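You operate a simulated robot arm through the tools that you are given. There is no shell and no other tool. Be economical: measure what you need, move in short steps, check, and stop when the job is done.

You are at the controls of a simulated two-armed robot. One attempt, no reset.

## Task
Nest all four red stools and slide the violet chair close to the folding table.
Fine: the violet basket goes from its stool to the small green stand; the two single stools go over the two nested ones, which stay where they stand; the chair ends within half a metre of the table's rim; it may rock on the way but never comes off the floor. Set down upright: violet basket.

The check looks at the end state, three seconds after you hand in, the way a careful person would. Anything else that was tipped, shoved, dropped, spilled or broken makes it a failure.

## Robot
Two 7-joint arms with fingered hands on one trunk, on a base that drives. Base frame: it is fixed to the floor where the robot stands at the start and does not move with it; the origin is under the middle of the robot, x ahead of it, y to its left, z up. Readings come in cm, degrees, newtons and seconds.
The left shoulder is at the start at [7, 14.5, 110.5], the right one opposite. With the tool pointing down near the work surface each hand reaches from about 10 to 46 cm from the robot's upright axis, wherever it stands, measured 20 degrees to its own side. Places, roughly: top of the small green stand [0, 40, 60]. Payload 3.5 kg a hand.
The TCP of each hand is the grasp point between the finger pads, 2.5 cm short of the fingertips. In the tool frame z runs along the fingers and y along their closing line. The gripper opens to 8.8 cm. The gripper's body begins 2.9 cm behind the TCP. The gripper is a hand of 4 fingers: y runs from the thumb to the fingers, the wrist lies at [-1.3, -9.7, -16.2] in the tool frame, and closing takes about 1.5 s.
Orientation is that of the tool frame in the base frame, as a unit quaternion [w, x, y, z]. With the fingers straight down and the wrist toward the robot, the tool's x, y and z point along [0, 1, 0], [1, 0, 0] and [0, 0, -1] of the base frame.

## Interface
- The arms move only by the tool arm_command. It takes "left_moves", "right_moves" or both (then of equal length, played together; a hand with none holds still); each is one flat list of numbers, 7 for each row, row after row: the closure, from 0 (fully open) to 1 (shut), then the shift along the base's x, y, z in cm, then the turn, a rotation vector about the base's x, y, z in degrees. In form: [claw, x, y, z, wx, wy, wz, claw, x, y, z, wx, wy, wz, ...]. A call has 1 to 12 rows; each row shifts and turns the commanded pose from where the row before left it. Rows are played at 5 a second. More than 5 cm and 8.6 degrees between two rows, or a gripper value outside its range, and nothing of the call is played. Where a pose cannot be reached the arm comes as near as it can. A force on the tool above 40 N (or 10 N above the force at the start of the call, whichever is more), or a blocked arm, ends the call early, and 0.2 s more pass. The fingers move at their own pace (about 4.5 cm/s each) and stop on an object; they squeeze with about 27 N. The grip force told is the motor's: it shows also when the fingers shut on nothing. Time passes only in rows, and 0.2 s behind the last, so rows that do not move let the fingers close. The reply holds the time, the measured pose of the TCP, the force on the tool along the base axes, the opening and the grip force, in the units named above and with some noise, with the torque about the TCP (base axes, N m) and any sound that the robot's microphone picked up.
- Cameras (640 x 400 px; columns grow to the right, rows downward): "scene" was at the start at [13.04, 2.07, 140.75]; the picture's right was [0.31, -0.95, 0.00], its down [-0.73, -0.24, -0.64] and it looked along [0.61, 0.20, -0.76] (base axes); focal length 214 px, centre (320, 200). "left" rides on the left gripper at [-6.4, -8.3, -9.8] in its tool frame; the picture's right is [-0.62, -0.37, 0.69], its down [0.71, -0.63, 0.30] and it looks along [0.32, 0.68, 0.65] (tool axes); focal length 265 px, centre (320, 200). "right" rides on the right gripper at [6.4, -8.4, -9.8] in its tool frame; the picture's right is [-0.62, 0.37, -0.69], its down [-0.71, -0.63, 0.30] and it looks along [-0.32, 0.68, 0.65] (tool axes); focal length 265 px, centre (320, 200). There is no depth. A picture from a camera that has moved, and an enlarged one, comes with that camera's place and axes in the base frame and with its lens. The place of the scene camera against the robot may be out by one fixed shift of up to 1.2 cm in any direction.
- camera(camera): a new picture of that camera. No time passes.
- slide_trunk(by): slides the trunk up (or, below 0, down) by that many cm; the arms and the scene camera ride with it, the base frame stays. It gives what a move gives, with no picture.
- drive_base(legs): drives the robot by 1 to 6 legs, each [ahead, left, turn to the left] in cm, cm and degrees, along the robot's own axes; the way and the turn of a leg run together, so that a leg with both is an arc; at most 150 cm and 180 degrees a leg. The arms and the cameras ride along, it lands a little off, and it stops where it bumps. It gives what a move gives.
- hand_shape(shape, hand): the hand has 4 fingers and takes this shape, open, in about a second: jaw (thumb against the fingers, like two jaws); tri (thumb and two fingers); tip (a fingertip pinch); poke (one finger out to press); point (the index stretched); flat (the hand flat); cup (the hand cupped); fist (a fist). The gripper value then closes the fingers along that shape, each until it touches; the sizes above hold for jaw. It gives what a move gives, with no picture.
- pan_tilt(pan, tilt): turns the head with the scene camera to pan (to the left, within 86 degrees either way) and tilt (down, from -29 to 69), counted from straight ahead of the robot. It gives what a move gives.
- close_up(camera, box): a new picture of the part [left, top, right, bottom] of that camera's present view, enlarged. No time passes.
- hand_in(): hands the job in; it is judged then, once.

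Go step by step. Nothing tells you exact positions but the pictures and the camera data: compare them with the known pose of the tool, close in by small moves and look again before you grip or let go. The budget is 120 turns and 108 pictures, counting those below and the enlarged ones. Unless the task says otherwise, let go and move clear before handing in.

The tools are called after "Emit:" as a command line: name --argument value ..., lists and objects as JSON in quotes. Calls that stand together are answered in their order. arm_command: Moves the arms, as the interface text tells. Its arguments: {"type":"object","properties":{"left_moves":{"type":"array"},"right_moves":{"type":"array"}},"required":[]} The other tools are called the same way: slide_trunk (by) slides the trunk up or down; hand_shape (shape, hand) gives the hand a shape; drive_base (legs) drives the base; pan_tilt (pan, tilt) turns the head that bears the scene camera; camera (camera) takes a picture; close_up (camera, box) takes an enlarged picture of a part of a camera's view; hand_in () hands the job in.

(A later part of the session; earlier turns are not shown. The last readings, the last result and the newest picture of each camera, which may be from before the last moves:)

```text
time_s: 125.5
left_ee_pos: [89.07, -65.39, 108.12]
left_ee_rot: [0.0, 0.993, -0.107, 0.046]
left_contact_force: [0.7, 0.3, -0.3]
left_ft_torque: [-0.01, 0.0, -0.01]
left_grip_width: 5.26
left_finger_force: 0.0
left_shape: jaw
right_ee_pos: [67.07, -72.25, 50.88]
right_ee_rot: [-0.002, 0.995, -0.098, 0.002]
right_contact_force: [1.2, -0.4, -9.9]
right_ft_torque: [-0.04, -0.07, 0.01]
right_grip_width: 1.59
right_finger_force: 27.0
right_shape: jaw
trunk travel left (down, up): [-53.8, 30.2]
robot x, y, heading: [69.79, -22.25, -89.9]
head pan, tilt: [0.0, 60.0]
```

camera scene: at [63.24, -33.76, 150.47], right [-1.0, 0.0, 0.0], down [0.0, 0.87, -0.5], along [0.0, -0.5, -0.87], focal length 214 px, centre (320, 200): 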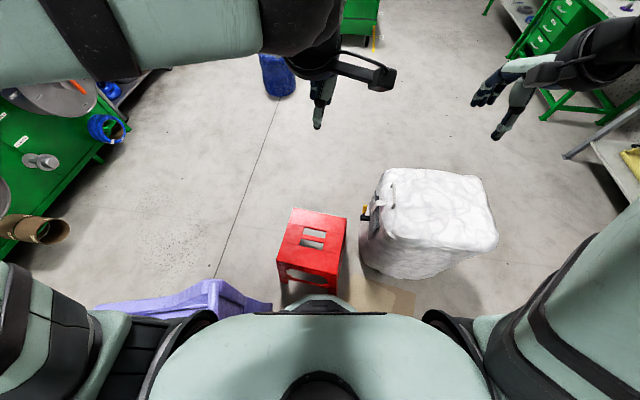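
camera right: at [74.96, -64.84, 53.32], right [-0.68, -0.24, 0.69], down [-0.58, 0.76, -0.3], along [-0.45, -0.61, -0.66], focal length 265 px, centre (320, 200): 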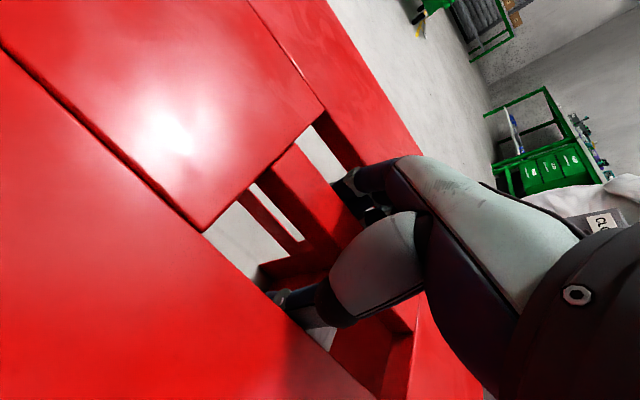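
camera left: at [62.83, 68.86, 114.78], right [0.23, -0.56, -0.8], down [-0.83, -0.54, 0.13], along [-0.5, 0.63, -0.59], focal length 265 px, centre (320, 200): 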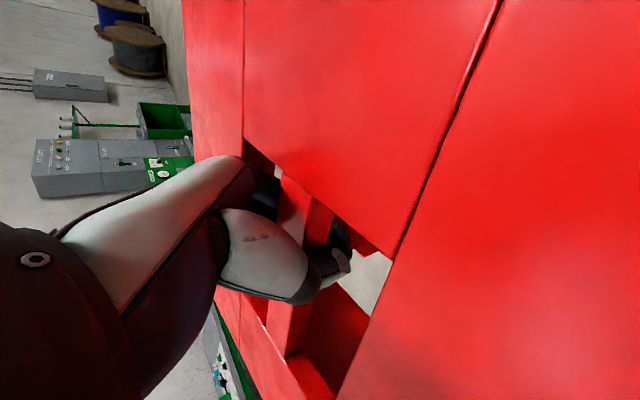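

Lifted with almost no torque, well centred. Raise trunk and arm high for the turn.

Emit:
slide_trunk --by 29

Emit:
arm_command --right_moves '[1, 0, 0, 4, 0, 0, 0, 1, 0, 0, 4, 0, 0, 0, 1, 0, 0, 4, 0, 0, 0, 1, 0, 0, 4, 0, 0, 0, 1, 0, 0, 4, 0, 0, 0, 1, 0, 0, 4, 0, 0, 0, 1, 0, 0, 4, 0, 0, 0, 1, 0, 0, 4, 0, 0, 0, 1, 0, 0, 4, 0, 0, 0, 1, 0, 0, 4, 0, 0, 0, 1, 0, 0, 4, 0, 0, 0, 1, 0, 0, 0, 0, 0, 0]'

Emit:
camera --camera "scene"

```text
time_s: 128.4
left_ee_pos: [89.15, -65.38, 137.13]
left_ee_rot: [0.0, 0.993, -0.107, 0.047]
left_contact_force: [-0.1, 0.6, -0.3]
left_ft_torque: [0.04, -0.02, 0.0]
left_grip_width: 5.25
left_finger_force: 0.0
left_shape: jaw
right_ee_pos: [66.85, -72.18, 79.87]
right_ee_rot: [-0.001, 0.995, -0.097, 0.001]
right_contact_force: [0.8, 0.1, -10.1]
right_ft_torque: [-0.02, -0.04, 0.01]
right_grip_width: 1.57
right_finger_force: 27.5
right_shape: jaw
trunk travel left (down, up): [-82.8, 1.2]
robot x, y, heading: [69.59, -21.73, -90.1]
head pan, tilt: [0.0, 60.0]
```

```text
time_s: 131.0
left_ee_pos: [89.04, -65.41, 137.15]
left_ee_rot: [0.0, 0.993, -0.107, 0.046]
left_contact_force: [-0.8, 0.8, 0.1]
left_ft_torque: [0.04, -0.02, -0.03]
left_grip_width: 5.23
left_finger_force: 0.0
left_shape: jaw
right_ee_pos: [66.85, -72.29, 123.93]
right_ee_rot: [-0.002, 0.995, -0.098, 0.001]
right_contact_force: [0.6, -1.1, -9.6]
right_ft_torque: [0.0, -0.03, -0.03]
right_grip_width: 1.62
right_finger_force: 26.7
right_shape: jaw
trunk travel left (down, up): [-82.8, 1.2]
robot x, y, heading: [69.61, -21.8, -90.1]
head pan, tilt: [0.0, 60.0]
```

```text
22 pictures are left
camera scene: at [70.22, -34.0, 155.45], right [-1.0, 0.0, 0.0], down [0.0, 0.87, -0.5], along [0.0, -0.5, -0.87], focal length 214 px, centre (320, 200)
```

scene: 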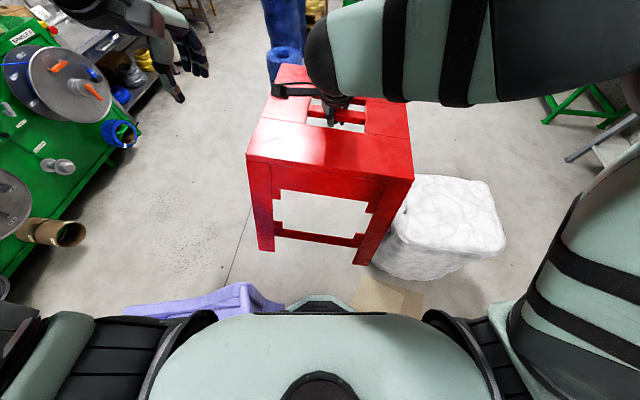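

Clear. Turn 180° via the west, shift left and advance to the stack.

Emit:
drive_base --legs '[[0, 0, -90], [0, 0, -90]]'

Emit:
drive_base --legs '[[0, 19.5, 0]]'

```text
time_s: 133.5
left_ee_pos: [53.31, -66.77, 137.04]
left_ee_rot: [0.018, 0.88, -0.473, 0.042]
left_contact_force: [-0.1, -0.1, 0.4]
left_ft_torque: [0.02, -0.02, 0.0]
left_grip_width: 5.27
left_finger_force: 0.0
left_shape: jaw
right_ee_pos: [32.77, -56.11, 123.57]
right_ee_rot: [-0.005, 0.885, -0.465, 0.001]
right_contact_force: [-0.7, -0.4, -10.5]
right_ft_torque: [-0.12, -0.15, 0.02]
right_grip_width: 1.62
right_finger_force: 26.6
right_shape: jaw
trunk travel left (down, up): [-82.8, 1.2]
robot x, y, heading: [69.87, -21.65, -134.2]
head pan, tilt: [0.0, 60.0]
stopped in leg 1: the robot was blocked; the commanded pose is now the measured one
```

```text
time_s: 135.1
left_ee_pos: [66.54, -79.73, 137.36]
left_ee_rot: [0.019, 0.879, -0.474, 0.044]
left_contact_force: [-1.1, 0.2, 0.2]
left_ft_torque: [0.0, -0.02, 0.0]
left_grip_width: 5.27
left_finger_force: 0.0
left_shape: jaw
right_ee_pos: [45.96, -69.13, 123.88]
right_ee_rot: [-0.001, 0.884, -0.467, 0.002]
right_contact_force: [-0.5, -0.6, -9.2]
right_ft_torque: [-0.01, 0.02, -0.02]
right_grip_width: 1.6
right_finger_force: 27.0
right_shape: jaw
trunk travel left (down, up): [-82.8, 1.2]
robot x, y, heading: [83.38, -35.26, -134.5]
head pan, tilt: [0.0, 60.0]
```

The turn was blocked at −134° and my follow-up leg moved me the wrong way. Stop and look around before anything else.

Emit:
camera --camera "scene"

Emit:
camera --camera "left"

```text
21 pictures are left
camera scene: at [75.33, -43.69, 155.46], right [-0.71, 0.7, 0.0], down [0.61, 0.62, -0.5], along [-0.35, -0.36, -0.87], focal length 214 px, centre (320, 200)
```

scene: 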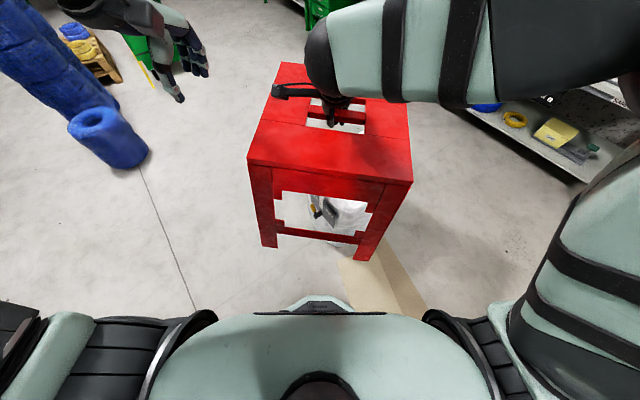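

```text
20 pictures are left
camera left: at [69.29, -69.14, 146.52], right [0.01, 0.67, -0.75], down [0.94, -0.27, -0.23], along [-0.35, -0.69, -0.63], focal length 265 px, centre (320, 200)
```

left: 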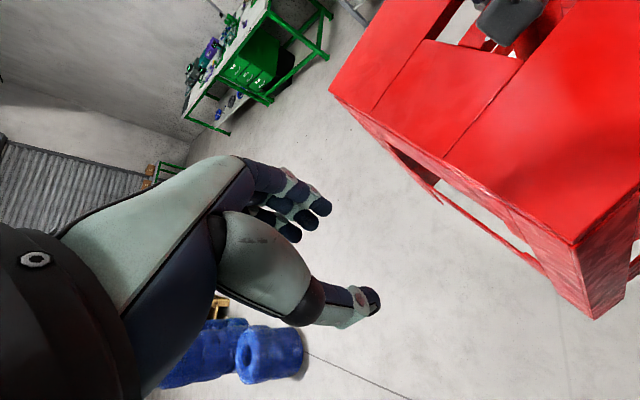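

Nothing obvious ahead. Undo the stray leg (move right 19.5), then look left toward the chair.

Emit:
drive_base --legs '[[0, -19.5, 0]]'

Emit:
pan_tilt --pan 86 --tilt 45

Emit:
camera --camera "scene"

```text
time_s: 136.6
left_ee_pos: [53.35, -67.04, 137.09]
left_ee_rot: [0.016, 0.88, -0.473, 0.041]
left_contact_force: [0.5, 0.3, -0.3]
left_ft_torque: [0.01, 0.01, -0.01]
left_grip_width: 5.26
left_finger_force: 0.1
left_shape: jaw
right_ee_pos: [32.81, -56.3, 123.83]
right_ee_rot: [-0.003, 0.886, -0.464, 0.0]
right_contact_force: [1.2, -0.9, -9.9]
right_ft_torque: [-0.04, -0.07, 0.04]
right_grip_width: 1.62
right_finger_force: 27.2
right_shape: jaw
trunk travel left (down, up): [-82.8, 1.2]
robot x, y, heading: [69.67, -21.51, -134.3]
head pan, tilt: [0.0, 60.0]
```

```text
time_s: 138.2
left_ee_pos: [53.19, -66.52, 137.19]
left_ee_rot: [0.018, 0.88, -0.473, 0.043]
left_contact_force: [0.4, 1.5, 0.0]
left_ft_torque: [-0.01, -0.02, -0.04]
left_grip_width: 5.26
left_finger_force: 0.1
left_shape: jaw
right_ee_pos: [32.52, -55.93, 123.73]
right_ee_rot: [-0.003, 0.886, -0.464, 0.001]
right_contact_force: [0.9, 0.1, -9.5]
right_ft_torque: [-0.03, -0.08, -0.01]
right_grip_width: 1.6
right_finger_force: 26.8
right_shape: jaw
trunk travel left (down, up): [-82.8, 1.2]
robot x, y, heading: [69.53, -21.69, -134.3]
head pan, tilt: [85.9, 45.0]
```

```text
19 pictures are left
camera scene: at [71.91, -31.81, 157.41], right [-0.75, -0.66, 0.0], down [-0.47, 0.53, -0.71], along [0.47, -0.53, -0.71], focal length 214 px, centre (320, 200)
```

scene: 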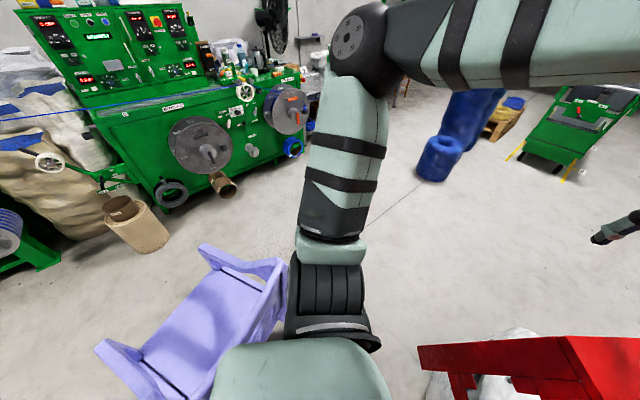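

The chair seems to have been nudged a few cm but stands fine. I'll raise the stool further and retry the turn in a smaller increment.

Emit:
slide_trunk --by 1

Emit:
arm_command --right_moves '[1, 0.5, 0.5, 3, 0, 0, 0, 1, 0.5, 0.5, 3, 0, 0, 0, 1, 0.5, 0.5, 3, 0, 0, 0, 1, 0, 0, 0, 0, 0, 0]'

Emit:
drive_base --legs '[[0, 0, -15]]'

```text
time_s: 138.8
left_ee_pos: [53.14, -66.56, 138.12]
left_ee_rot: [0.019, 0.88, -0.473, 0.042]
left_contact_force: [-0.6, 0.3, 0.0]
left_ft_torque: [-0.02, 0.0, 0.01]
left_grip_width: 5.25
left_finger_force: 0.0
left_shape: jaw
right_ee_pos: [32.6, -55.79, 124.87]
right_ee_rot: [-0.002, 0.885, -0.465, 0.001]
right_contact_force: [0.0, -0.1, -10.6]
right_ft_torque: [0.0, -0.08, -0.01]
right_grip_width: 1.59
right_finger_force: 26.9
right_shape: jaw
trunk travel left (down, up): [-83.8, 0.2]
robot x, y, heading: [69.14, -21.52, -134.3]
head pan, tilt: [85.9, 45.0]
```

```text
time_s: 139.8
left_ee_pos: [53.03, -66.52, 138.11]
left_ee_rot: [0.017, 0.88, -0.473, 0.044]
left_contact_force: [0.3, -0.2, 0.7]
left_ft_torque: [-0.04, -0.01, -0.01]
left_grip_width: 5.26
left_finger_force: 0.1
left_shape: jaw
right_ee_pos: [33.86, -54.45, 133.66]
right_ee_rot: [-0.003, 0.885, -0.466, 0.001]
right_contact_force: [-0.4, -0.1, -9.8]
right_ft_torque: [-0.05, -0.04, -0.01]
right_grip_width: 1.61
right_finger_force: 27.2
right_shape: jaw
trunk travel left (down, up): [-83.8, 0.2]
robot x, y, heading: [69.49, -21.37, -134.3]
head pan, tilt: [85.9, 45.0]
```

```text
time_s: 141.1
left_ee_pos: [42.11, -60.89, 138.2]
left_ee_rot: [0.023, 0.81, -0.584, 0.039]
left_contact_force: [-0.6, -0.4, 0.3]
left_ft_torque: [0.02, -0.02, 0.01]
left_grip_width: 5.26
left_finger_force: 0.1
left_shape: jaw
right_ee_pos: [26.8, -44.25, 133.74]
right_ee_rot: [-0.002, 0.816, -0.577, 0.002]
right_contact_force: [0.3, -0.1, -10.0]
right_ft_torque: [-0.11, -0.06, -0.01]
right_grip_width: 1.6
right_finger_force: 27.3
right_shape: jaw
trunk travel left (down, up): [-83.8, 0.2]
robot x, y, heading: [69.74, -21.72, -149.5]
head pan, tilt: [85.9, 45.0]
```

It turns freely now. Continue turning to face +y, in separate steps.

Emit:
drive_base --legs '[[0, 0, -60], [0, 0, -60.5]]'

Emit:
pan_tilt --pan 0 --tilt 60

Emit:
camera --camera "scene"

```text
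time_s: 146.8
left_ee_pos: [49.44, 21.7, 138.13]
left_ee_rot: [-0.047, 0.103, 0.994, 0.001]
left_contact_force: [0.4, 0.1, 1.0]
left_ft_torque: [-0.03, 0.01, 0.01]
left_grip_width: 5.28
left_finger_force: 0.0
left_shape: jaw
right_ee_pos: [71.32, 26.51, 133.73]
right_ee_rot: [0.001, 0.092, 0.996, -0.002]
right_contact_force: [-0.2, 0.1, -10.1]
right_ft_torque: [-0.04, 0.05, 0.01]
right_grip_width: 1.58
right_finger_force: 26.8
right_shape: jaw
trunk travel left (down, up): [-83.8, 0.2]
robot x, y, heading: [69.2, -21.88, 90.6]
head pan, tilt: [85.9, 45.0]
```

```text
time_s: 148.4
left_ee_pos: [49.56, 21.69, 138.13]
left_ee_rot: [-0.046, 0.102, 0.994, 0.001]
left_contact_force: [-0.3, -0.6, -0.8]
left_ft_torque: [0.01, 0.0, -0.01]
left_grip_width: 5.25
left_finger_force: 0.1
left_shape: jaw
right_ee_pos: [71.54, 26.61, 133.63]
right_ee_rot: [0.0, 0.093, 0.996, -0.004]
right_contact_force: [0.3, 0.3, -9.3]
right_ft_torque: [-0.03, 0.02, -0.01]
right_grip_width: 1.59
right_finger_force: 26.9
right_shape: jaw
trunk travel left (down, up): [-83.8, 0.2]
robot x, y, heading: [69.35, -21.73, 90.8]
head pan, tilt: [0.0, 60.0]
```

```text
18 pictures are left
camera scene: at [70.07, -10.18, 156.46], right [1.0, 0.01, 0.0], down [0.01, -0.87, -0.5], along [0.0, 0.5, -0.87], focal length 214 px, centre (320, 200)
```

scene: 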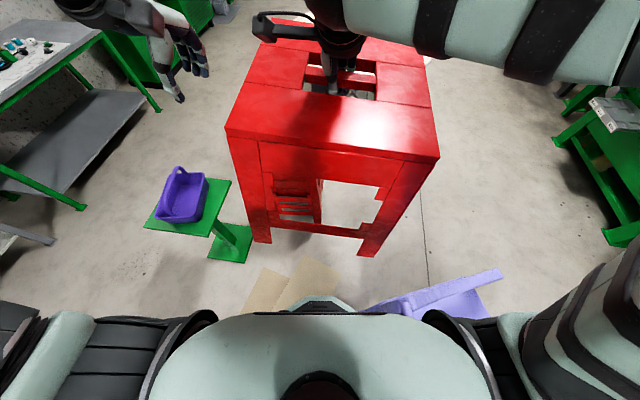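

On course; the stack is visible behind the held stool's legs. Shift left to x≈49.5, advance, and straighten the stool's yaw by +10°.

Emit:
drive_base --legs '[[0, 19.5, -0.8], [47, 0, 0]]'

Emit:
arm_command --right_moves '[1, 0, 0, -3, 0, 0, 5, 1, 0, 0, -3, 0, 0, 4.5, 1, 0, 0, -3, 0, 0, 0, 1, 0, 0, 0, 0, 0, 0]'

```text
time_s: 152.4
left_ee_pos: [30.96, 68.44, 138.21]
left_ee_rot: [-0.046, 0.11, 0.993, 0.001]
left_contact_force: [0.5, 0.3, 0.6]
left_ft_torque: [0.04, 0.02, 0.01]
left_grip_width: 5.25
left_finger_force: 0.0
left_shape: jaw
right_ee_pos: [53.06, 72.93, 133.7]
right_ee_rot: [0.0, 0.099, 0.995, -0.003]
right_contact_force: [0.4, 0.0, -9.9]
right_ft_torque: [-0.12, 0.02, -0.01]
right_grip_width: 1.59
right_finger_force: 27.2
right_shape: jaw
trunk travel left (down, up): [-83.8, 0.2]
robot x, y, heading: [49.9, 25.09, 89.7]
head pan, tilt: [0.0, 60.0]
```

```text
time_s: 153.4
left_ee_pos: [31.0, 68.69, 138.08]
left_ee_rot: [-0.046, 0.109, 0.993, 0.001]
left_contact_force: [-0.1, -0.7, 0.5]
left_ft_torque: [-0.04, 0.01, -0.04]
left_grip_width: 5.24
left_finger_force: 0.0
left_shape: jaw
right_ee_pos: [53.01, 73.27, 124.64]
right_ee_rot: [-0.001, 0.018, 1.0, -0.003]
right_contact_force: [-0.7, 0.2, -10.1]
right_ft_torque: [-0.02, 0.02, 0.04]
right_grip_width: 1.6
right_finger_force: 27.0
right_shape: jaw
trunk travel left (down, up): [-83.8, 0.2]
robot x, y, heading: [49.93, 25.04, 89.8]
head pan, tilt: [0.0, 60.0]
```

Now bring the left hand out to the left as a side camera (mirroring before), staying well above the basket.

Emit:
arm_command --left_moves '[0.2, -1.5, -0.5, -2, 0, 0, -8.2, 0.2, -1.5, -0.5, -2, 0, 0, -8.2, 0.2, -1.5, -0.5, -3, 0, 0, -8.2, 0.2, -1.5, -0.5, -3, 0, 0, -8.2, 0.2, -1.5, -0.5, -3, 0, 0, -8.2, 0.2, -1.5, -0.5, -4, 0, -5, -8.2, 0.2, -1.5, -0.5, -4, 0, 0, -8.2, 0.2, -1.5, -0.5, -4, 0, 0, -8.2, 0.2, -1.5, -0.5, -4, 0, 0, -8.2, 0.2, 0, 0, -4, 0, 0, -8.2, 0.2, 0, 0, 0, 0, 0, -8.2]'

Emit:
camera --camera "left"

```text
refused: row 6 steps farther than a row can; nothing moved
```

```text
17 pictures are left
camera left: at [36.23, 59.03, 147.47], right [0.46, -0.49, -0.74], down [-0.86, -0.46, -0.23], along [-0.23, 0.74, -0.63], focal length 265 px, centre (320, 200)
```

left: 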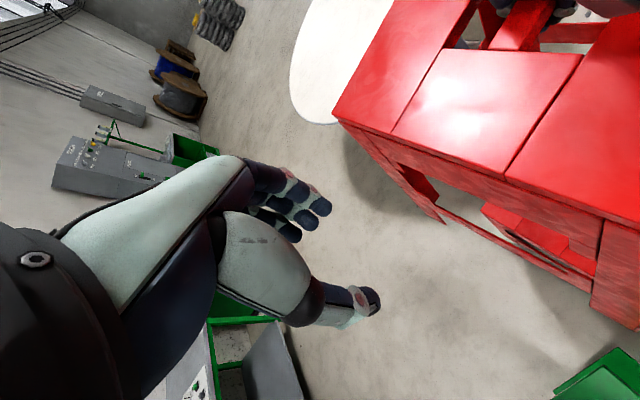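

Emit:
arm_command --left_moves '[0.2, -1.5, -0.5, -2, 0, 0, -7.8, 0.2, -1.5, -0.5, -2, 0, 0, -7.8, 0.2, -1.5, -0.5, -3, 0, 0, -7.8, 0.2, -1.5, -0.5, -3, 0, 0, -7.8, 0.2, -1.5, -0.5, -3, 0, 0, -7.8, 0.2, -1.5, -0.5, -4, 0, 0, -7.8, 0.2, -1.5, -0.5, -4, 0, 0, -7.8, 0.2, -1.5, -0.5, -4, 0, 0, -7.8, 0.2, -1.5, -0.5, -4, 0, 0, -7.8, 0.2, 0, 0, -4, 0, 0, -7.8, 0.2, 0, 0, 0, 0, 0, 0]'

Emit:
camera --camera "left"

Emit:
close_up --camera "scene" --box '[220, 30, 420, 280]'

```text
time_s: 155.8
left_ee_pos: [17.44, 64.16, 105.16]
left_ee_rot: [-0.034, 0.71, 0.702, 0.03]
left_contact_force: [-1.0, -1.0, -0.2]
left_ft_torque: [0.0, 0.0, 0.0]
left_grip_width: 7.05
left_finger_force: 0.0
left_shape: jaw
right_ee_pos: [52.99, 73.29, 124.62]
right_ee_rot: [0.001, 0.017, 1.0, -0.003]
right_contact_force: [-0.1, 0.8, -9.8]
right_ft_torque: [-0.02, 0.04, -0.03]
right_grip_width: 1.62
right_finger_force: 26.7
right_shape: jaw
trunk travel left (down, up): [-83.8, 0.2]
robot x, y, heading: [50.53, 24.87, 89.5]
head pan, tilt: [0.0, 60.0]
```

```text
16 pictures are left
camera left: at [9.0, 56.96, 114.49], right [-0.38, -0.55, -0.74], down [-0.62, 0.75, -0.23], along [0.68, 0.38, -0.63], focal length 265 px, centre (320, 200)
```

left: 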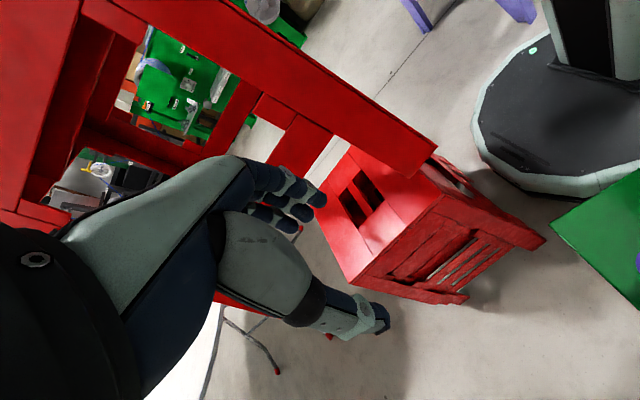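

```text
1.60 times, centred on (320, 155) of scene
camera zoom: at [51.01, 36.52, 156.46], right [1.0, -0.01, 0.0], down [-0.01, -0.87, -0.5], along [0.0, 0.5, -0.87], focal length 343 px, centre (320, 272)
```

zoom: 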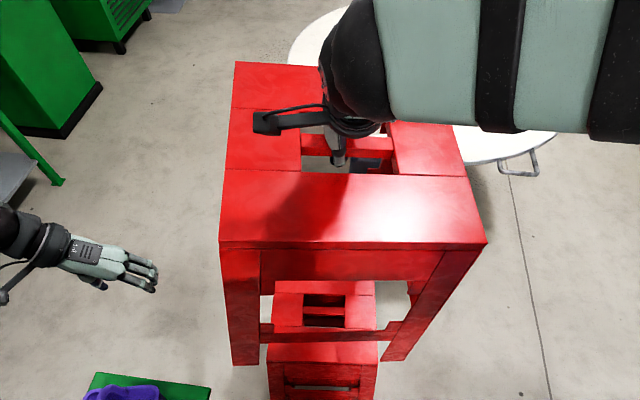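

Estimates put the held stool ≈(+1.3, −3) cm from the stack's centre. Correct, lower 13 cm, and recheck.

Emit:
arm_command --right_moves '[1, -0.7, 1.5, -2, 0, 0, 1.5, 1, -0.6, 1.5, -2, 0, 0, 0, 1, 0, 0, -3, 0, 0, 0, 1, 0, 0, -3, 0, 0, 0, 1, 0, 0, -3, 0, 0, 0, 1, 0, 0, 0, 0, 0, 0]'

Emit:
camera --camera "left"

Emit:
close_up --camera "scene" --box '[230, 80, 410, 290]'

```text
time_s: 157.2
left_ee_pos: [17.42, 64.22, 105.22]
left_ee_rot: [-0.035, 0.71, 0.702, 0.031]
left_contact_force: [-0.5, 0.1, 0.6]
left_ft_torque: [-0.02, 0.01, -0.01]
left_grip_width: 7.04
left_finger_force: 0.1
left_shape: jaw
right_ee_pos: [51.7, 76.25, 111.76]
right_ee_rot: [0.0, 0.003, 1.0, -0.003]
right_contact_force: [0.0, -0.4, -9.5]
right_ft_torque: [0.01, 0.06, -0.03]
right_grip_width: 1.59
right_finger_force: 27.5
right_shape: jaw
trunk travel left (down, up): [-83.8, 0.2]
robot x, y, heading: [50.27, 25.3, 89.4]
head pan, tilt: [0.0, 60.0]
```

```text
14 pictures are left
camera left: at [9.03, 56.91, 114.56], right [-0.38, -0.55, -0.74], down [-0.62, 0.75, -0.23], along [0.68, 0.38, -0.63], focal length 265 px, centre (320, 200)
```

left: 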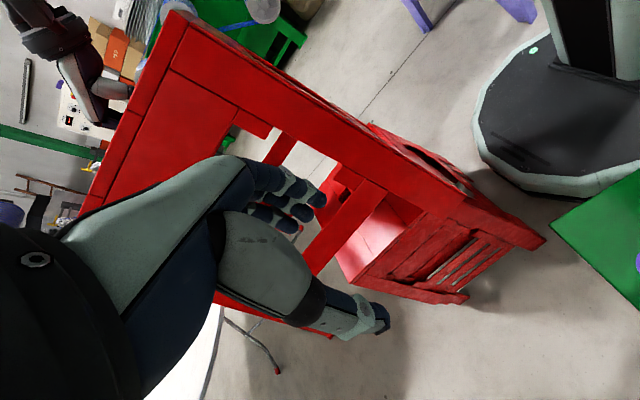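

```text
1.90 times, centred on (320, 185) of scene
camera zoom: at [51.01, 36.46, 156.46], right [1.0, -0.01, 0.0], down [-0.01, -0.87, -0.5], along [0.0, 0.5, -0.87], focal length 408 px, centre (320, 229)
```

zoom: 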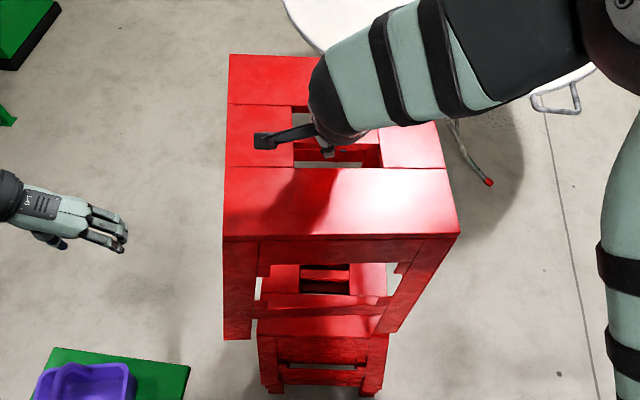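

Feet centre is at ≈[49.2,79], stack ≈[52,77.5] (slight pendulum tilt). Shift (+2.7,−1.7), yaw −3°, lower 4 and recheck.

Emit:
arm_command --right_moves '[1, 1.4, -0.8, 0, 0, 0, -3, 1, 1.3, -0.9, 0, 0, 0, 0, 1, 0, 0, -1.5, 0, 0, 0, 1, 0, 0, -1.5, 0, 0, 0, 1, 0, 0, 0, 0, 0, 0]'

Emit:
camera --camera "left"

Emit:
close_up --camera "scene" --box '[250, 150, 390, 290]'

```text
time_s: 158.4
left_ee_pos: [17.47, 64.24, 105.41]
left_ee_rot: [-0.035, 0.71, 0.703, 0.029]
left_contact_force: [0.0, 1.2, 0.1]
left_ft_torque: [-0.02, 0.01, -0.05]
left_grip_width: 7.01
left_finger_force: 0.0
left_shape: jaw
right_ee_pos: [54.37, 74.47, 108.7]
right_ee_rot: [0.0, 0.029, 1.0, -0.004]
right_contact_force: [-0.5, 1.0, -8.1]
right_ft_torque: [-0.01, 0.01, 0.03]
right_grip_width: 1.62
right_finger_force: 27.0
right_shape: jaw
trunk travel left (down, up): [-83.8, 0.2]
robot x, y, heading: [50.21, 25.28, 89.4]
head pan, tilt: [0.0, 60.0]
```

```text
12 pictures are left
camera left: at [9.08, 56.91, 114.58], right [-0.38, -0.55, -0.74], down [-0.62, 0.75, -0.23], along [0.68, 0.38, -0.63], focal length 265 px, centre (320, 200)
```

left: 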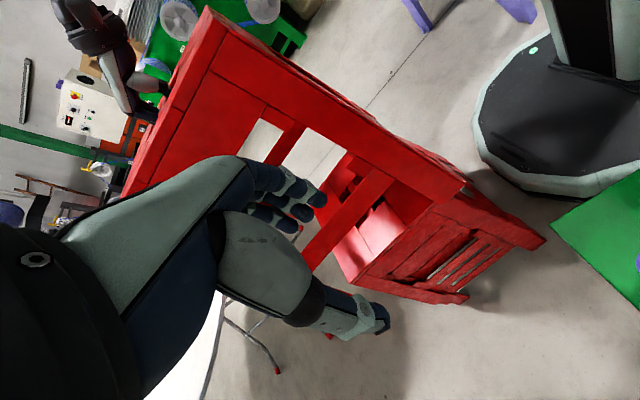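

```text
2.86 times, centred on (320, 220) of scene
camera zoom: at [51.07, 36.45, 156.46], right [1.0, -0.01, 0.0], down [-0.01, -0.87, -0.5], along [0.0, 0.5, -0.87], focal length 613 px, centre (320, 143)
```

zoom: 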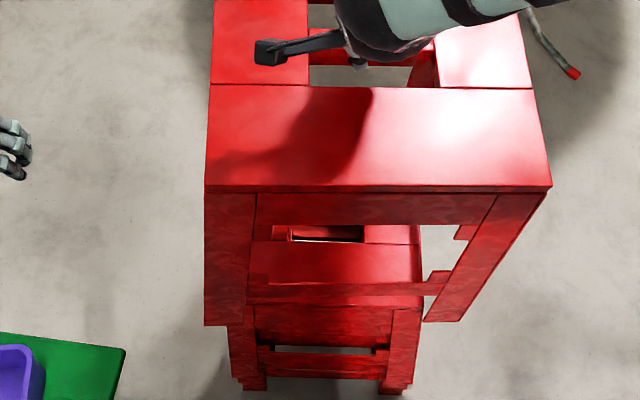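

Nearly centred (needs −1.2 x). Adjust and start lowering with drift (−0.08, +0.09 per cm) to level it.

Emit:
arm_command --right_moves '[1, 0, 0, 0.7, 0, 0, -1, 1, -1.2, 0.2, 0, 0, 0, 0, 1, -0.1, 0.15, -2, 0, 0, 0, 1, -0.1, 0.15, -2, 0, 0, 0, 1, -0.1, 0.15, -2, 0, 0, 0, 1, -0.1, 0.15, -2, 0, 0, 0, 1, 0, 0, 0, 0, 0, 0]'

Emit:
camera --camera "left"

```text
time_s: 160.0
left_ee_pos: [17.36, 64.23, 105.36]
left_ee_rot: [-0.035, 0.71, 0.703, 0.029]
left_contact_force: [0.3, 0.8, 0.4]
left_ft_torque: [0.03, -0.02, 0.0]
left_grip_width: 7.04
left_finger_force: 0.1
left_shape: jaw
right_ee_pos: [52.83, 75.29, 101.45]
right_ee_rot: [0.0, 0.038, 0.999, -0.003]
right_contact_force: [0.2, -0.7, -10.5]
right_ft_torque: [-0.01, 0.05, 0.0]
right_grip_width: 1.62
right_finger_force: 27.4
right_shape: jaw
trunk travel left (down, up): [-83.8, 0.2]
robot x, y, heading: [50.35, 24.72, 89.4]
head pan, tilt: [0.0, 60.0]
```

```text
10 pictures are left
camera left: at [9.04, 56.96, 114.55], right [-0.38, -0.55, -0.74], down [-0.62, 0.75, -0.23], along [0.68, 0.38, -0.63], focal length 265 px, centre (320, 200)
```

left: 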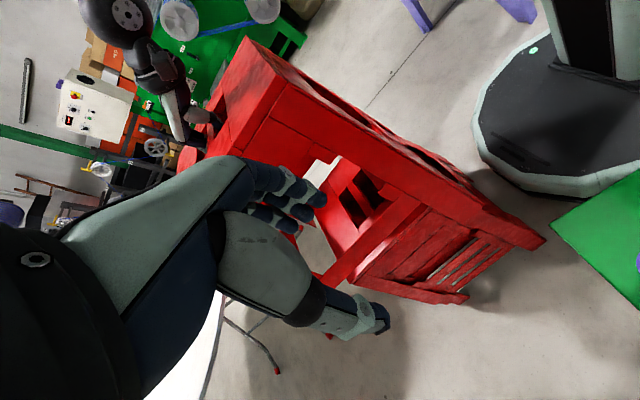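

Feet are past the stack's top with no contact. Continue lowering with force checks.

Emit:
arm_command --right_moves '[1, -0.15, 0.15, -2, 0, 0, 0, 1, -0.15, 0.15, -2, 0, 0, 0, 1, -0.15, 0.15, -2, 0, 0, 0, 1, -0.15, 0.15, -2, 0, 0, 0, 1, -0.15, 0.15, -2, 0, 0, 0, 1, 0, 0, 0, 0, 0, 0]'

Emit:
arm_command --right_moves '[1, -0.15, 0.15, -2, 0, 0, 0, 1, -0.15, 0.15, -2, 0, 0, 0, 1, -0.15, 0.15, -2, 0, 0, 0, 1, -0.15, 0.15, -2, 0, 0, 0, 1, 0, 0, 0, 0, 0, 0]'

```text
time_s: 161.4
left_ee_pos: [17.27, 64.24, 105.36]
left_ee_rot: [-0.035, 0.71, 0.703, 0.029]
left_contact_force: [-1.0, 0.2, -0.4]
left_ft_torque: [-0.01, 0.05, 0.02]
left_grip_width: 7.03
left_finger_force: 0.0
left_shape: jaw
right_ee_pos: [51.98, 76.12, 91.29]
right_ee_rot: [0.0, 0.038, 0.999, -0.003]
right_contact_force: [0.1, -0.1, -9.7]
right_ft_torque: [-0.11, -0.01, -0.07]
right_grip_width: 1.58
right_finger_force: 27.3
right_shape: jaw
trunk travel left (down, up): [-83.8, 0.2]
robot x, y, heading: [50.25, 24.9, 89.7]
head pan, tilt: [0.0, 60.0]
```

```text
time_s: 162.6
left_ee_pos: [17.36, 64.2, 105.34]
left_ee_rot: [-0.034, 0.71, 0.703, 0.03]
left_contact_force: [0.1, 0.0, 0.5]
left_ft_torque: [0.02, 0.0, -0.03]
left_grip_width: 7.02
left_finger_force: 0.1
left_shape: jaw
right_ee_pos: [51.43, 76.57, 83.34]
right_ee_rot: [0.0, 0.039, 0.999, -0.004]
right_contact_force: [0.1, -0.5, -9.0]
right_ft_torque: [-0.12, -0.04, -0.05]
right_grip_width: 1.63
right_finger_force: 27.0
right_shape: jaw
trunk travel left (down, up): [-83.8, 0.2]
robot x, y, heading: [50.06, 24.95, 89.7]
head pan, tilt: [0.0, 60.0]
```

Emit:
camera --camera "left"

```text
9 pictures are left
camera left: at [9.03, 56.96, 114.54], right [-0.38, -0.55, -0.74], down [-0.62, 0.75, -0.23], along [0.68, 0.38, -0.63], focal length 265 px, centre (320, 200)
```

left: 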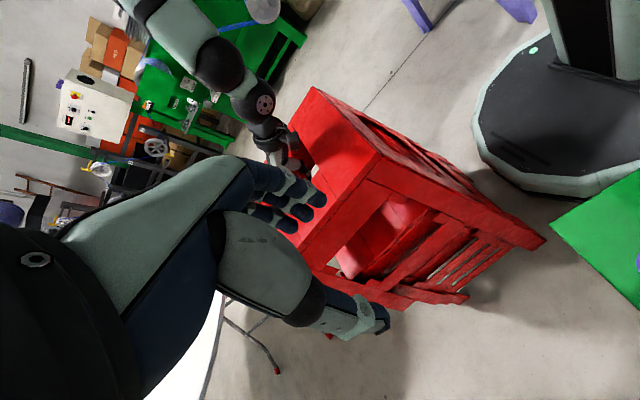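

Aligned well. Continue down to near the seat, then small steps.

Emit:
arm_command --right_moves '[1, -0.1, 0.1, -2, 0, 0, 0, 1, -0.1, 0.1, -2, 0, 0, 0, 1, -0.1, 0.1, -2, 0, 0, 0, 1, 0, 0.1, -1.5, 0, 0, 0, 1, 0, 0, 0, 0, 0, 0]'

Emit:
arm_command --right_moves '[1, 0, 0, -1, 0, 0, 0, 1, 0, 0, -1, 0, 0, 0, 1, 0, 0, -0.8, 0, 0, 0, 1, 0, 0, 0, 0, 0, 0]'

```text
time_s: 163.8
left_ee_pos: [17.37, 64.26, 105.19]
left_ee_rot: [-0.035, 0.71, 0.703, 0.03]
left_contact_force: [0.2, 0.0, -0.8]
left_ft_torque: [0.0, 0.01, 0.01]
left_grip_width: 7.02
left_finger_force: 0.1
left_shape: jaw
right_ee_pos: [51.08, 76.95, 75.88]
right_ee_rot: [0.0, 0.039, 0.999, -0.004]
right_contact_force: [0.2, 0.2, -10.3]
right_ft_torque: [-0.16, -0.03, -0.11]
right_grip_width: 1.57
right_finger_force: 27.2
right_shape: jaw
trunk travel left (down, up): [-83.8, 0.2]
robot x, y, heading: [50.23, 25.04, 89.4]
head pan, tilt: [0.0, 60.0]
```

```text
time_s: 164.8
left_ee_pos: [17.45, 64.22, 105.23]
left_ee_rot: [-0.034, 0.709, 0.704, 0.03]
left_contact_force: [-0.2, 0.1, 0.1]
left_ft_torque: [0.01, 0.0, 0.02]
left_grip_width: 7.02
left_finger_force: 0.0
left_shape: jaw
right_ee_pos: [51.05, 76.99, 73.11]
right_ee_rot: [0.0, 0.038, 0.999, -0.004]
right_contact_force: [0.3, -0.7, -7.8]
right_ft_torque: [-0.12, -0.05, -0.13]
right_grip_width: 1.57
right_finger_force: 26.9
right_shape: jaw
trunk travel left (down, up): [-83.8, 0.2]
robot x, y, heading: [50.12, 24.97, 89.6]
head pan, tilt: [0.0, 60.0]
```

Emit:
arm_command --right_moves '[1, 0, 0, -0.7, 0, 0, 0, 1, 0, 0, -0.7, 0, 0, 0, 1, 0, 0, 0, 0, 0, 0]'

Emit:
arm_command --right_moves '[1, 0, 0, -0.6, 0, 0, 0, 1, 0, 0, -0.4, 0, 0, 0, 1, 0, 0, 0, 0, 0, 0]'

```text
time_s: 165.6
left_ee_pos: [17.36, 64.0, 105.27]
left_ee_rot: [-0.035, 0.709, 0.704, 0.031]
left_contact_force: [-0.8, 0.0, -0.1]
left_ft_torque: [-0.04, -0.02, 0.0]
left_grip_width: 7.01
left_finger_force: 0.0
left_shape: jaw
right_ee_pos: [51.15, 77.1, 71.76]
right_ee_rot: [-0.001, 0.039, 0.999, -0.002]
right_contact_force: [-1.5, 2.8, -0.5]
right_ft_torque: [-0.04, -0.01, -0.07]
right_grip_width: 1.21
right_finger_force: 27.1
right_shape: jaw
trunk travel left (down, up): [-83.8, 0.2]
robot x, y, heading: [50.14, 25.08, 89.6]
head pan, tilt: [0.0, 60.0]
```

```text
time_s: 166.4
left_ee_pos: [17.42, 64.27, 105.26]
left_ee_rot: [-0.035, 0.71, 0.702, 0.03]
left_contact_force: [0.6, -0.4, 0.4]
left_ft_torque: [0.01, 0.03, -0.02]
left_grip_width: 7.03
left_finger_force: 0.0
left_shape: jaw
right_ee_pos: [51.1, 77.08, 70.7]
right_ee_rot: [-0.001, 0.039, 0.999, -0.003]
right_contact_force: [-0.6, 3.1, 1.1]
right_ft_torque: [-0.03, -0.02, -0.02]
right_grip_width: 1.19
right_finger_force: 26.8
right_shape: jaw
trunk travel left (down, up): [-83.8, 0.2]
robot x, y, heading: [50.26, 24.92, 89.6]
head pan, tilt: [0.0, 60.0]
```

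Weight is off at the expected height (≈70.7). Open and withdraw upward, then check.

Emit:
arm_command --right_moves '[0.4, 0, 0, 0, 0, 0, 0, 0.4, 0, 0, 0, 0, 0, 0, 0.4, 0, 0, 0, 0, 0, 0, 0.4, 0, 0, 0, 0, 0, 0, 0.4, 0, 0, 0, 0, 0, 0, 0.4, 0, 0, 0, 0, 0, 0, 0.4, 0, 0, 0, 0, 0, 0]'

Emit:
arm_command --right_moves '[0.4, 0, 0, 1, 0, 0, 0, 0.4, 0, 0, 1.5, 0, 0, 0, 0.4, 0, 0, 2, 0, 0, 0, 0.4, 0, 0, 3, 0, 0, 0, 0.4, 0, 0, 4, 0, 0, 0, 0.4, 0, 0, 4.5, 0, 0, 0, 0.4, 0, 0, 4.5, 0, 0, 0, 0.4, 0, 0, 4.5, 0, 0, 0, 0.4, 0, 0, 4.5, 0, 0, 0, 0.4, 0, 0, 4.5, 0, 0, 0, 0.4, 0, 0, 4.5, 0, 0, 0, 0.4, 0, 0, 4.5, 0, 0, 0]'

Emit:
camera --camera "left"

```text
time_s: 168.0
left_ee_pos: [17.43, 64.14, 105.29]
left_ee_rot: [-0.035, 0.71, 0.703, 0.03]
left_contact_force: [-0.5, 0.3, 0.1]
left_ft_torque: [0.0, 0.01, 0.03]
left_grip_width: 7.03
left_finger_force: 0.1
left_shape: jaw
right_ee_pos: [51.11, 76.99, 70.87]
right_ee_rot: [-0.001, 0.038, 0.999, -0.002]
right_contact_force: [-0.3, -0.6, 0.0]
right_ft_torque: [-0.01, 0.02, -0.02]
right_grip_width: 5.26
right_finger_force: 0.1
right_shape: jaw
trunk travel left (down, up): [-83.8, 0.2]
robot x, y, heading: [50.41, 25.05, 89.5]
head pan, tilt: [0.0, 60.0]
```

```text
time_s: 170.6
left_ee_pos: [17.43, 64.08, 105.33]
left_ee_rot: [-0.037, 0.711, 0.702, 0.03]
left_contact_force: [0.9, -0.4, -0.9]
left_ft_torque: [0.02, -0.04, -0.04]
left_grip_width: 7.01
left_finger_force: 0.1
left_shape: jaw
right_ee_pos: [51.11, 76.79, 113.98]
right_ee_rot: [-0.001, 0.038, 0.999, -0.003]
right_contact_force: [0.1, 0.3, -0.5]
right_ft_torque: [0.0, -0.01, 0.01]
right_grip_width: 5.24
right_finger_force: 0.1
right_shape: jaw
trunk travel left (down, up): [-83.8, 0.2]
robot x, y, heading: [50.23, 25.33, 89.6]
head pan, tilt: [0.0, 60.0]
```

```text
8 pictures are left
camera left: at [9.04, 56.72, 114.62], right [-0.38, -0.55, -0.74], down [-0.62, 0.75, -0.23], along [0.68, 0.38, -0.63], focal length 265 px, centre (320, 200)
```

left: 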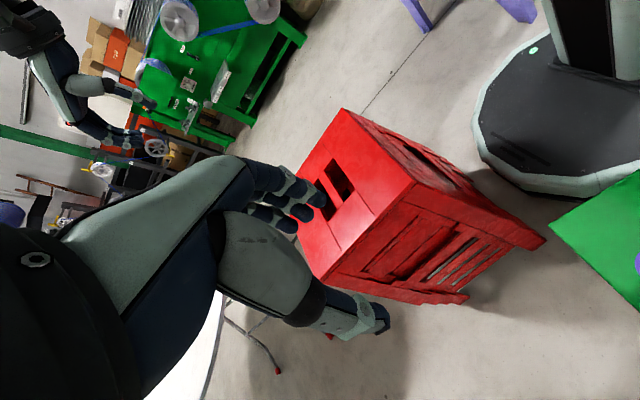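

All four stools are nested. Now the chair: I'll raise both arms, drive around to the chair's right side, and push it at leg height with the round base toward the table (no lifting).

Emit:
arm_command --left_moves '[0.2, 1, -0.5, 3, 0, 0, 7.8, 0.2, 1, -0.5, 3, 0, 0, 7.8, 0.2, 1, -0.5, 3, 0, 0, 7.8, 0.2, 1, -0.5, 3, 0, 0, 7.8, 0.2, 1, -0.5, 3, 0, 0, 7.8, 0.2, 1, -0.5, 3, 0, 0, 7.8, 0.2, 1, -0.5, 3, 0, 0, 7.8, 0.2, 1, -0.5, 3, 0, 0, 7.8, 0.2, 1, -0.5, 3, 0, 0, 7.8, 0.2, 1, -0.5, 2, 0, 0, 7.8]' --right_moves '[0.2, 0.8, -0.5, 2, 0, 0, 0, 0.2, 0.8, -0.5, 2, 0, 0, 0, 0.2, 0.8, -0.5, 2, 0, 0, 0, 0.2, 0.8, -0.5, 2, 0, 0, 0, 0.2, 0.8, -0.5, 2, 0, 0, 0, 0.2, 0.8, -0.5, 2, 0, 0, 0, 0.2, 0.8, -0.5, 2, 0, 0, 0, 0.2, 0.8, -0.5, 2, 0, 0, 0, 0.2, 0, -0.5, 2, 0, 0, 0, 0.2, 0, 0, 1, 0, 0, 0]'

Emit:
drive_base --legs '[[-55, 0, 0.4]]'

```text
time_s: 172.8
left_ee_pos: [28.68, 59.94, 133.4]
left_ee_rot: [-0.046, 0.109, 0.993, 0.001]
left_contact_force: [-0.5, -0.5, -0.1]
left_ft_torque: [-0.05, 0.03, 0.02]
left_grip_width: 7.01
left_finger_force: 0.1
left_shape: jaw
left hand out of reach, approached as far as the arm can: row 10
right_ee_pos: [57.75, 72.43, 132.75]
right_ee_rot: [-0.002, 0.038, 0.999, -0.003]
right_contact_force: [0.1, 0.1, 0.4]
right_ft_torque: [-0.01, 0.0, -0.02]
right_grip_width: 7.02
right_finger_force: 0.1
right_shape: jaw
trunk travel left (down, up): [-83.8, 0.2]
robot x, y, heading: [50.29, 24.95, 89.5]
head pan, tilt: [0.0, 60.0]
```

```text
time_s: 176.0
left_ee_pos: [27.91, 4.84, 133.35]
left_ee_rot: [-0.047, 0.107, 0.993, -0.001]
left_contact_force: [-0.9, -0.5, -0.1]
left_ft_torque: [-0.02, -0.01, 0.0]
left_grip_width: 7.01
left_finger_force: 0.0
left_shape: jaw
right_ee_pos: [57.08, 17.49, 132.74]
right_ee_rot: [0.0, 0.037, 0.999, -0.004]
right_contact_force: [-0.8, 0.4, 0.5]
right_ft_torque: [-0.01, -0.03, 0.03]
right_grip_width: 7.04
right_finger_force: 0.1
right_shape: jaw
trunk travel left (down, up): [-83.8, 0.2]
robot x, y, heading: [50.04, -30.12, 89.8]
head pan, tilt: [0.0, 60.0]
```

Take one look right at the chair to fix its position.

Emit:
pan_tilt --pan -75 --tilt 45

Emit:
camera --camera "scene"

```text
time_s: 177.4
left_ee_pos: [28.01, 4.75, 133.39]
left_ee_rot: [-0.047, 0.108, 0.993, 0.001]
left_contact_force: [0.6, 0.2, 0.4]
left_ft_torque: [0.03, 0.01, 0.01]
left_grip_width: 7.01
left_finger_force: 0.0
left_shape: jaw
right_ee_pos: [56.98, 17.28, 132.79]
right_ee_rot: [0.0, 0.036, 0.999, -0.002]
right_contact_force: [-0.2, 0.3, -0.1]
right_ft_torque: [0.02, -0.03, 0.0]
right_grip_width: 7.01
right_finger_force: 0.0
right_shape: jaw
trunk travel left (down, up): [-83.8, 0.2]
robot x, y, heading: [50.14, -30.15, 89.9]
head pan, tilt: [-75.0, 45.0]
```

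```text
7 pictures are left
camera scene: at [58.57, -23.34, 158.42], right [0.26, -0.97, 0.0], down [-0.68, -0.18, -0.71], along [0.68, 0.18, -0.71], focal length 214 px, centre (320, 200)
```

scene: 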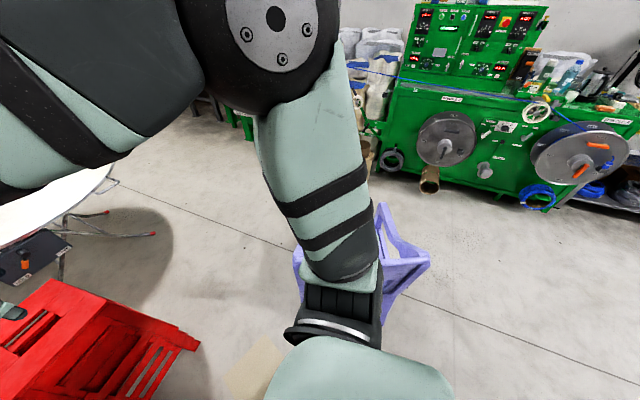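

BR leg ≈[109,−54], right side runs to ≈[154,−39]. Drive around: via (76,−50), (80,−108), to (124,−108).

Emit:
drive_base --legs '[[-20, -26, 0], [-58, -4, 0], [0, -44, 0]]'

Emit:
pan_tilt --pan 0 --tilt 55

Emit:
camera --camera "scene"

```text
time_s: 184.8
left_ee_pos: [101.33, -73.62, 133.3]
left_ee_rot: [-0.046, 0.108, 0.993, 0.0]
left_contact_force: [-1.2, -0.2, 0.6]
left_ft_torque: [-0.01, 0.0, -0.01]
left_grip_width: 7.02
left_finger_force: 0.2
left_shape: jaw
right_ee_pos: [130.44, -61.11, 132.68]
right_ee_rot: [0.0, 0.038, 0.999, -0.003]
right_contact_force: [0.0, 0.1, -0.2]
right_ft_torque: [0.02, -0.02, 0.01]
right_grip_width: 7.02
right_finger_force: 0.1
right_shape: jaw
trunk travel left (down, up): [-83.8, 0.2]
robot x, y, heading: [123.73, -108.51, 89.7]
head pan, tilt: [-75.0, 45.0]
```

```text
time_s: 186.2
left_ee_pos: [101.54, -73.61, 133.36]
left_ee_rot: [-0.046, 0.109, 0.993, 0.001]
left_contact_force: [-0.6, 0.3, -0.4]
left_ft_torque: [0.03, 0.01, 0.02]
left_grip_width: 7.0
left_finger_force: 0.1
left_shape: jaw
right_ee_pos: [130.82, -61.15, 132.75]
right_ee_rot: [-0.001, 0.037, 0.999, -0.002]
right_contact_force: [-0.1, 0.3, 1.0]
right_ft_torque: [0.01, -0.02, 0.0]
right_grip_width: 7.02
right_finger_force: 0.0
right_shape: jaw
trunk travel left (down, up): [-83.8, 0.2]
robot x, y, heading: [123.49, -108.43, 89.7]
head pan, tilt: [0.0, 55.0]
```

```text
6 pictures are left
camera scene: at [124.31, -96.65, 157.08], right [1.0, -0.01, 0.0], down [0.0, -0.82, -0.57], along [0.0, 0.57, -0.82], focal length 214 px, centre (320, 200)
```

scene: 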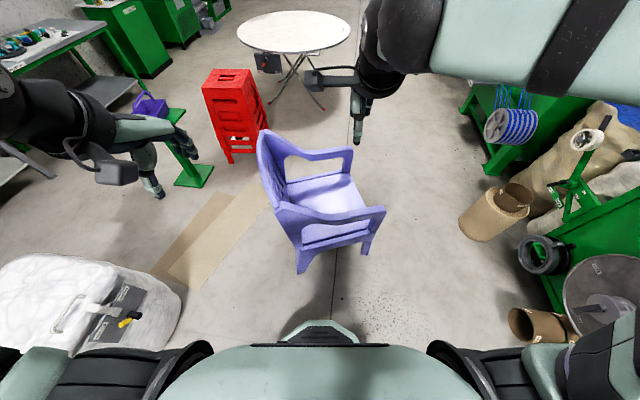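

Clear view: bag and everything upright; chair legs at ≈(112,−51) and (160,−38). Line up at x≈130 and push gently forward with the base.

Emit:
drive_base --legs '[[0, -6.5, 0.3], [34, 0, 0], [26, 0, 0]]'

Emit:
camera --camera "scene"

```text
time_s: 189.6
left_ee_pos: [107.72, -37.67, 133.73]
left_ee_rot: [-0.047, 0.103, 0.994, 0.006]
left_contact_force: [-0.3, 0.1, 0.5]
left_ft_torque: [0.02, 0.02, -0.01]
left_grip_width: 7.03
left_finger_force: 0.0
left_shape: jaw
right_ee_pos: [136.73, -25.01, 133.2]
right_ee_rot: [0.0, 0.033, 0.999, 0.003]
right_contact_force: [0.2, -0.2, 0.0]
right_ft_torque: [0.02, 0.03, -0.04]
right_grip_width: 7.01
right_finger_force: 0.0
right_shape: jaw
trunk travel left (down, up): [-83.8, 0.2]
robot x, y, heading: [129.73, -71.27, 90.2]
head pan, tilt: [0.0, 55.0]
stopped in leg 3: the robot was blocked; the commanded pose is now the measured one
```

```text
5 pictures are left
camera scene: at [130.64, -60.78, 157.18], right [1.0, 0.0, 0.0], down [0.0, -0.81, -0.58], along [0.0, 0.58, -0.81], focal length 214 px, centre (320, 200)
```

scene: 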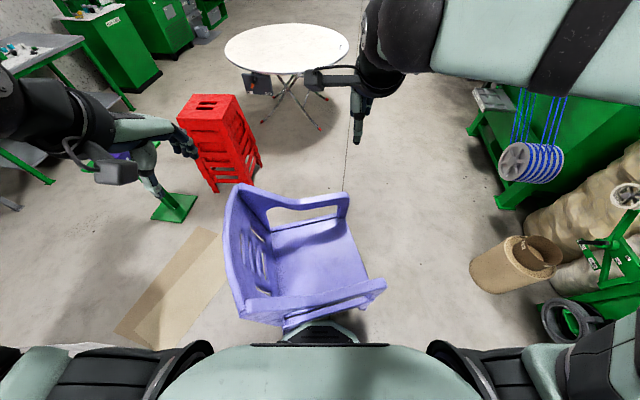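

The base only bumps, it doesn't push. I'll back off and instead push low with both closed hands against the chair's right side, driving forward. First back away and lower the trunk.

Emit:
drive_base --legs '[[-36, -3.3, 0]]'

Emit:
slide_trunk --by -50

Emit:
arm_command --left_moves '[1, 0.4, -0.1, -4.1, 0, -0.5, 1, 1, 0.4, -0.1, -4.1, 0, -0.5, 1, 1, 0.4, -0.1, -4.1, 0, -0.5, 1, 1, 0.4, -0.1, -4.1, 0, -0.5, 1, 1, 0.4, -0.1, -4.1, 0, -0.5, 1, 1, 0.4, -0.1, -4.1, 0, -0.5, 1, 1, 0.4, -0.1, -4.1, 0, -0.5, 1, 1, 0.4, -0.1, -4.1, 0, -0.5, 1, 1, 0.4, -0.1, -4.1, 0, -0.5, 1, 1, 0.4, -0.1, -4.1, 0, -0.5, 1, 1, 0.4, -0.1, -4.1, 0, -0.4, 1, 1, 0.4, -0.1, -4.1, 0, 0, 0.8]' --right_moves '[1, 0.8, -0.4, -4.1, 0, 0, 0.3, 1, 0.8, -0.4, -4.1, 0, 0, 0.3, 1, 0.8, -0.4, -4.1, 0, 0, 0.3, 1, 0.8, -0.4, -4.1, 0, 0, 0.3, 1, 0.8, -0.4, -4.1, 0, 0, 0.3, 1, 0.8, -0.4, -4.1, 0, 0, 0.3, 1, 0.8, -0.4, -4.1, 0, 0, 0.3, 1, 0.8, -0.4, -4.1, 0, 0, 0.3, 1, 0.8, -0.4, -4.1, 0, 0, 0.3, 1, 0.8, -0.4, -4.1, 0, 0, 0.3, 1, 0.8, -0.3, -4.1, 0, 0, 0.3, 1, 0.8, 0, -4.1, 0, 0, 0.3]'

```text
time_s: 191.9
left_ee_pos: [111.09, -72.31, 133.29]
left_ee_rot: [-0.045, 0.106, 0.993, -0.001]
left_contact_force: [-0.8, 0.3, 0.0]
left_ft_torque: [-0.02, -0.01, 0.02]
left_grip_width: 7.01
left_finger_force: 0.0
left_shape: jaw
right_ee_pos: [140.15, -59.82, 132.76]
right_ee_rot: [0.001, 0.035, 0.999, -0.003]
right_contact_force: [-0.2, 0.8, -0.2]
right_ft_torque: [-0.01, 0.04, 0.02]
right_grip_width: 7.03
right_finger_force: 0.1
right_shape: jaw
trunk travel left (down, up): [-83.8, 0.2]
robot x, y, heading: [133.52, -107.24, 90.0]
head pan, tilt: [0.0, 55.0]
```

```text
refused: -50 is not a number from -40 to 40
```

```text
time_s: 194.5
left_ee_pos: [117.13, -67.66, 86.62]
left_ee_rot: [0.0, 0.003, 1.0, 0.002]
left_contact_force: [0.2, 0.4, 0.8]
left_ft_torque: [0.0, 0.03, 0.01]
left_grip_width: 0.0
left_finger_force: 27.3
left_shape: jaw
left hand out of reach, approached as far as the arm can: row 2, 3, 4, 5, 6
right_ee_pos: [150.01, -64.04, 83.45]
right_ee_rot: [-0.001, 0.004, 1.0, -0.004]
right_contact_force: [-0.1, 1.1, -0.4]
right_ft_torque: [-0.04, -0.01, -0.01]
right_grip_width: 0.0
right_finger_force: 27.3
right_shape: jaw
trunk travel left (down, up): [-83.8, 0.2]
robot x, y, heading: [133.66, -107.47, 90.0]
head pan, tilt: [0.0, 55.0]
```

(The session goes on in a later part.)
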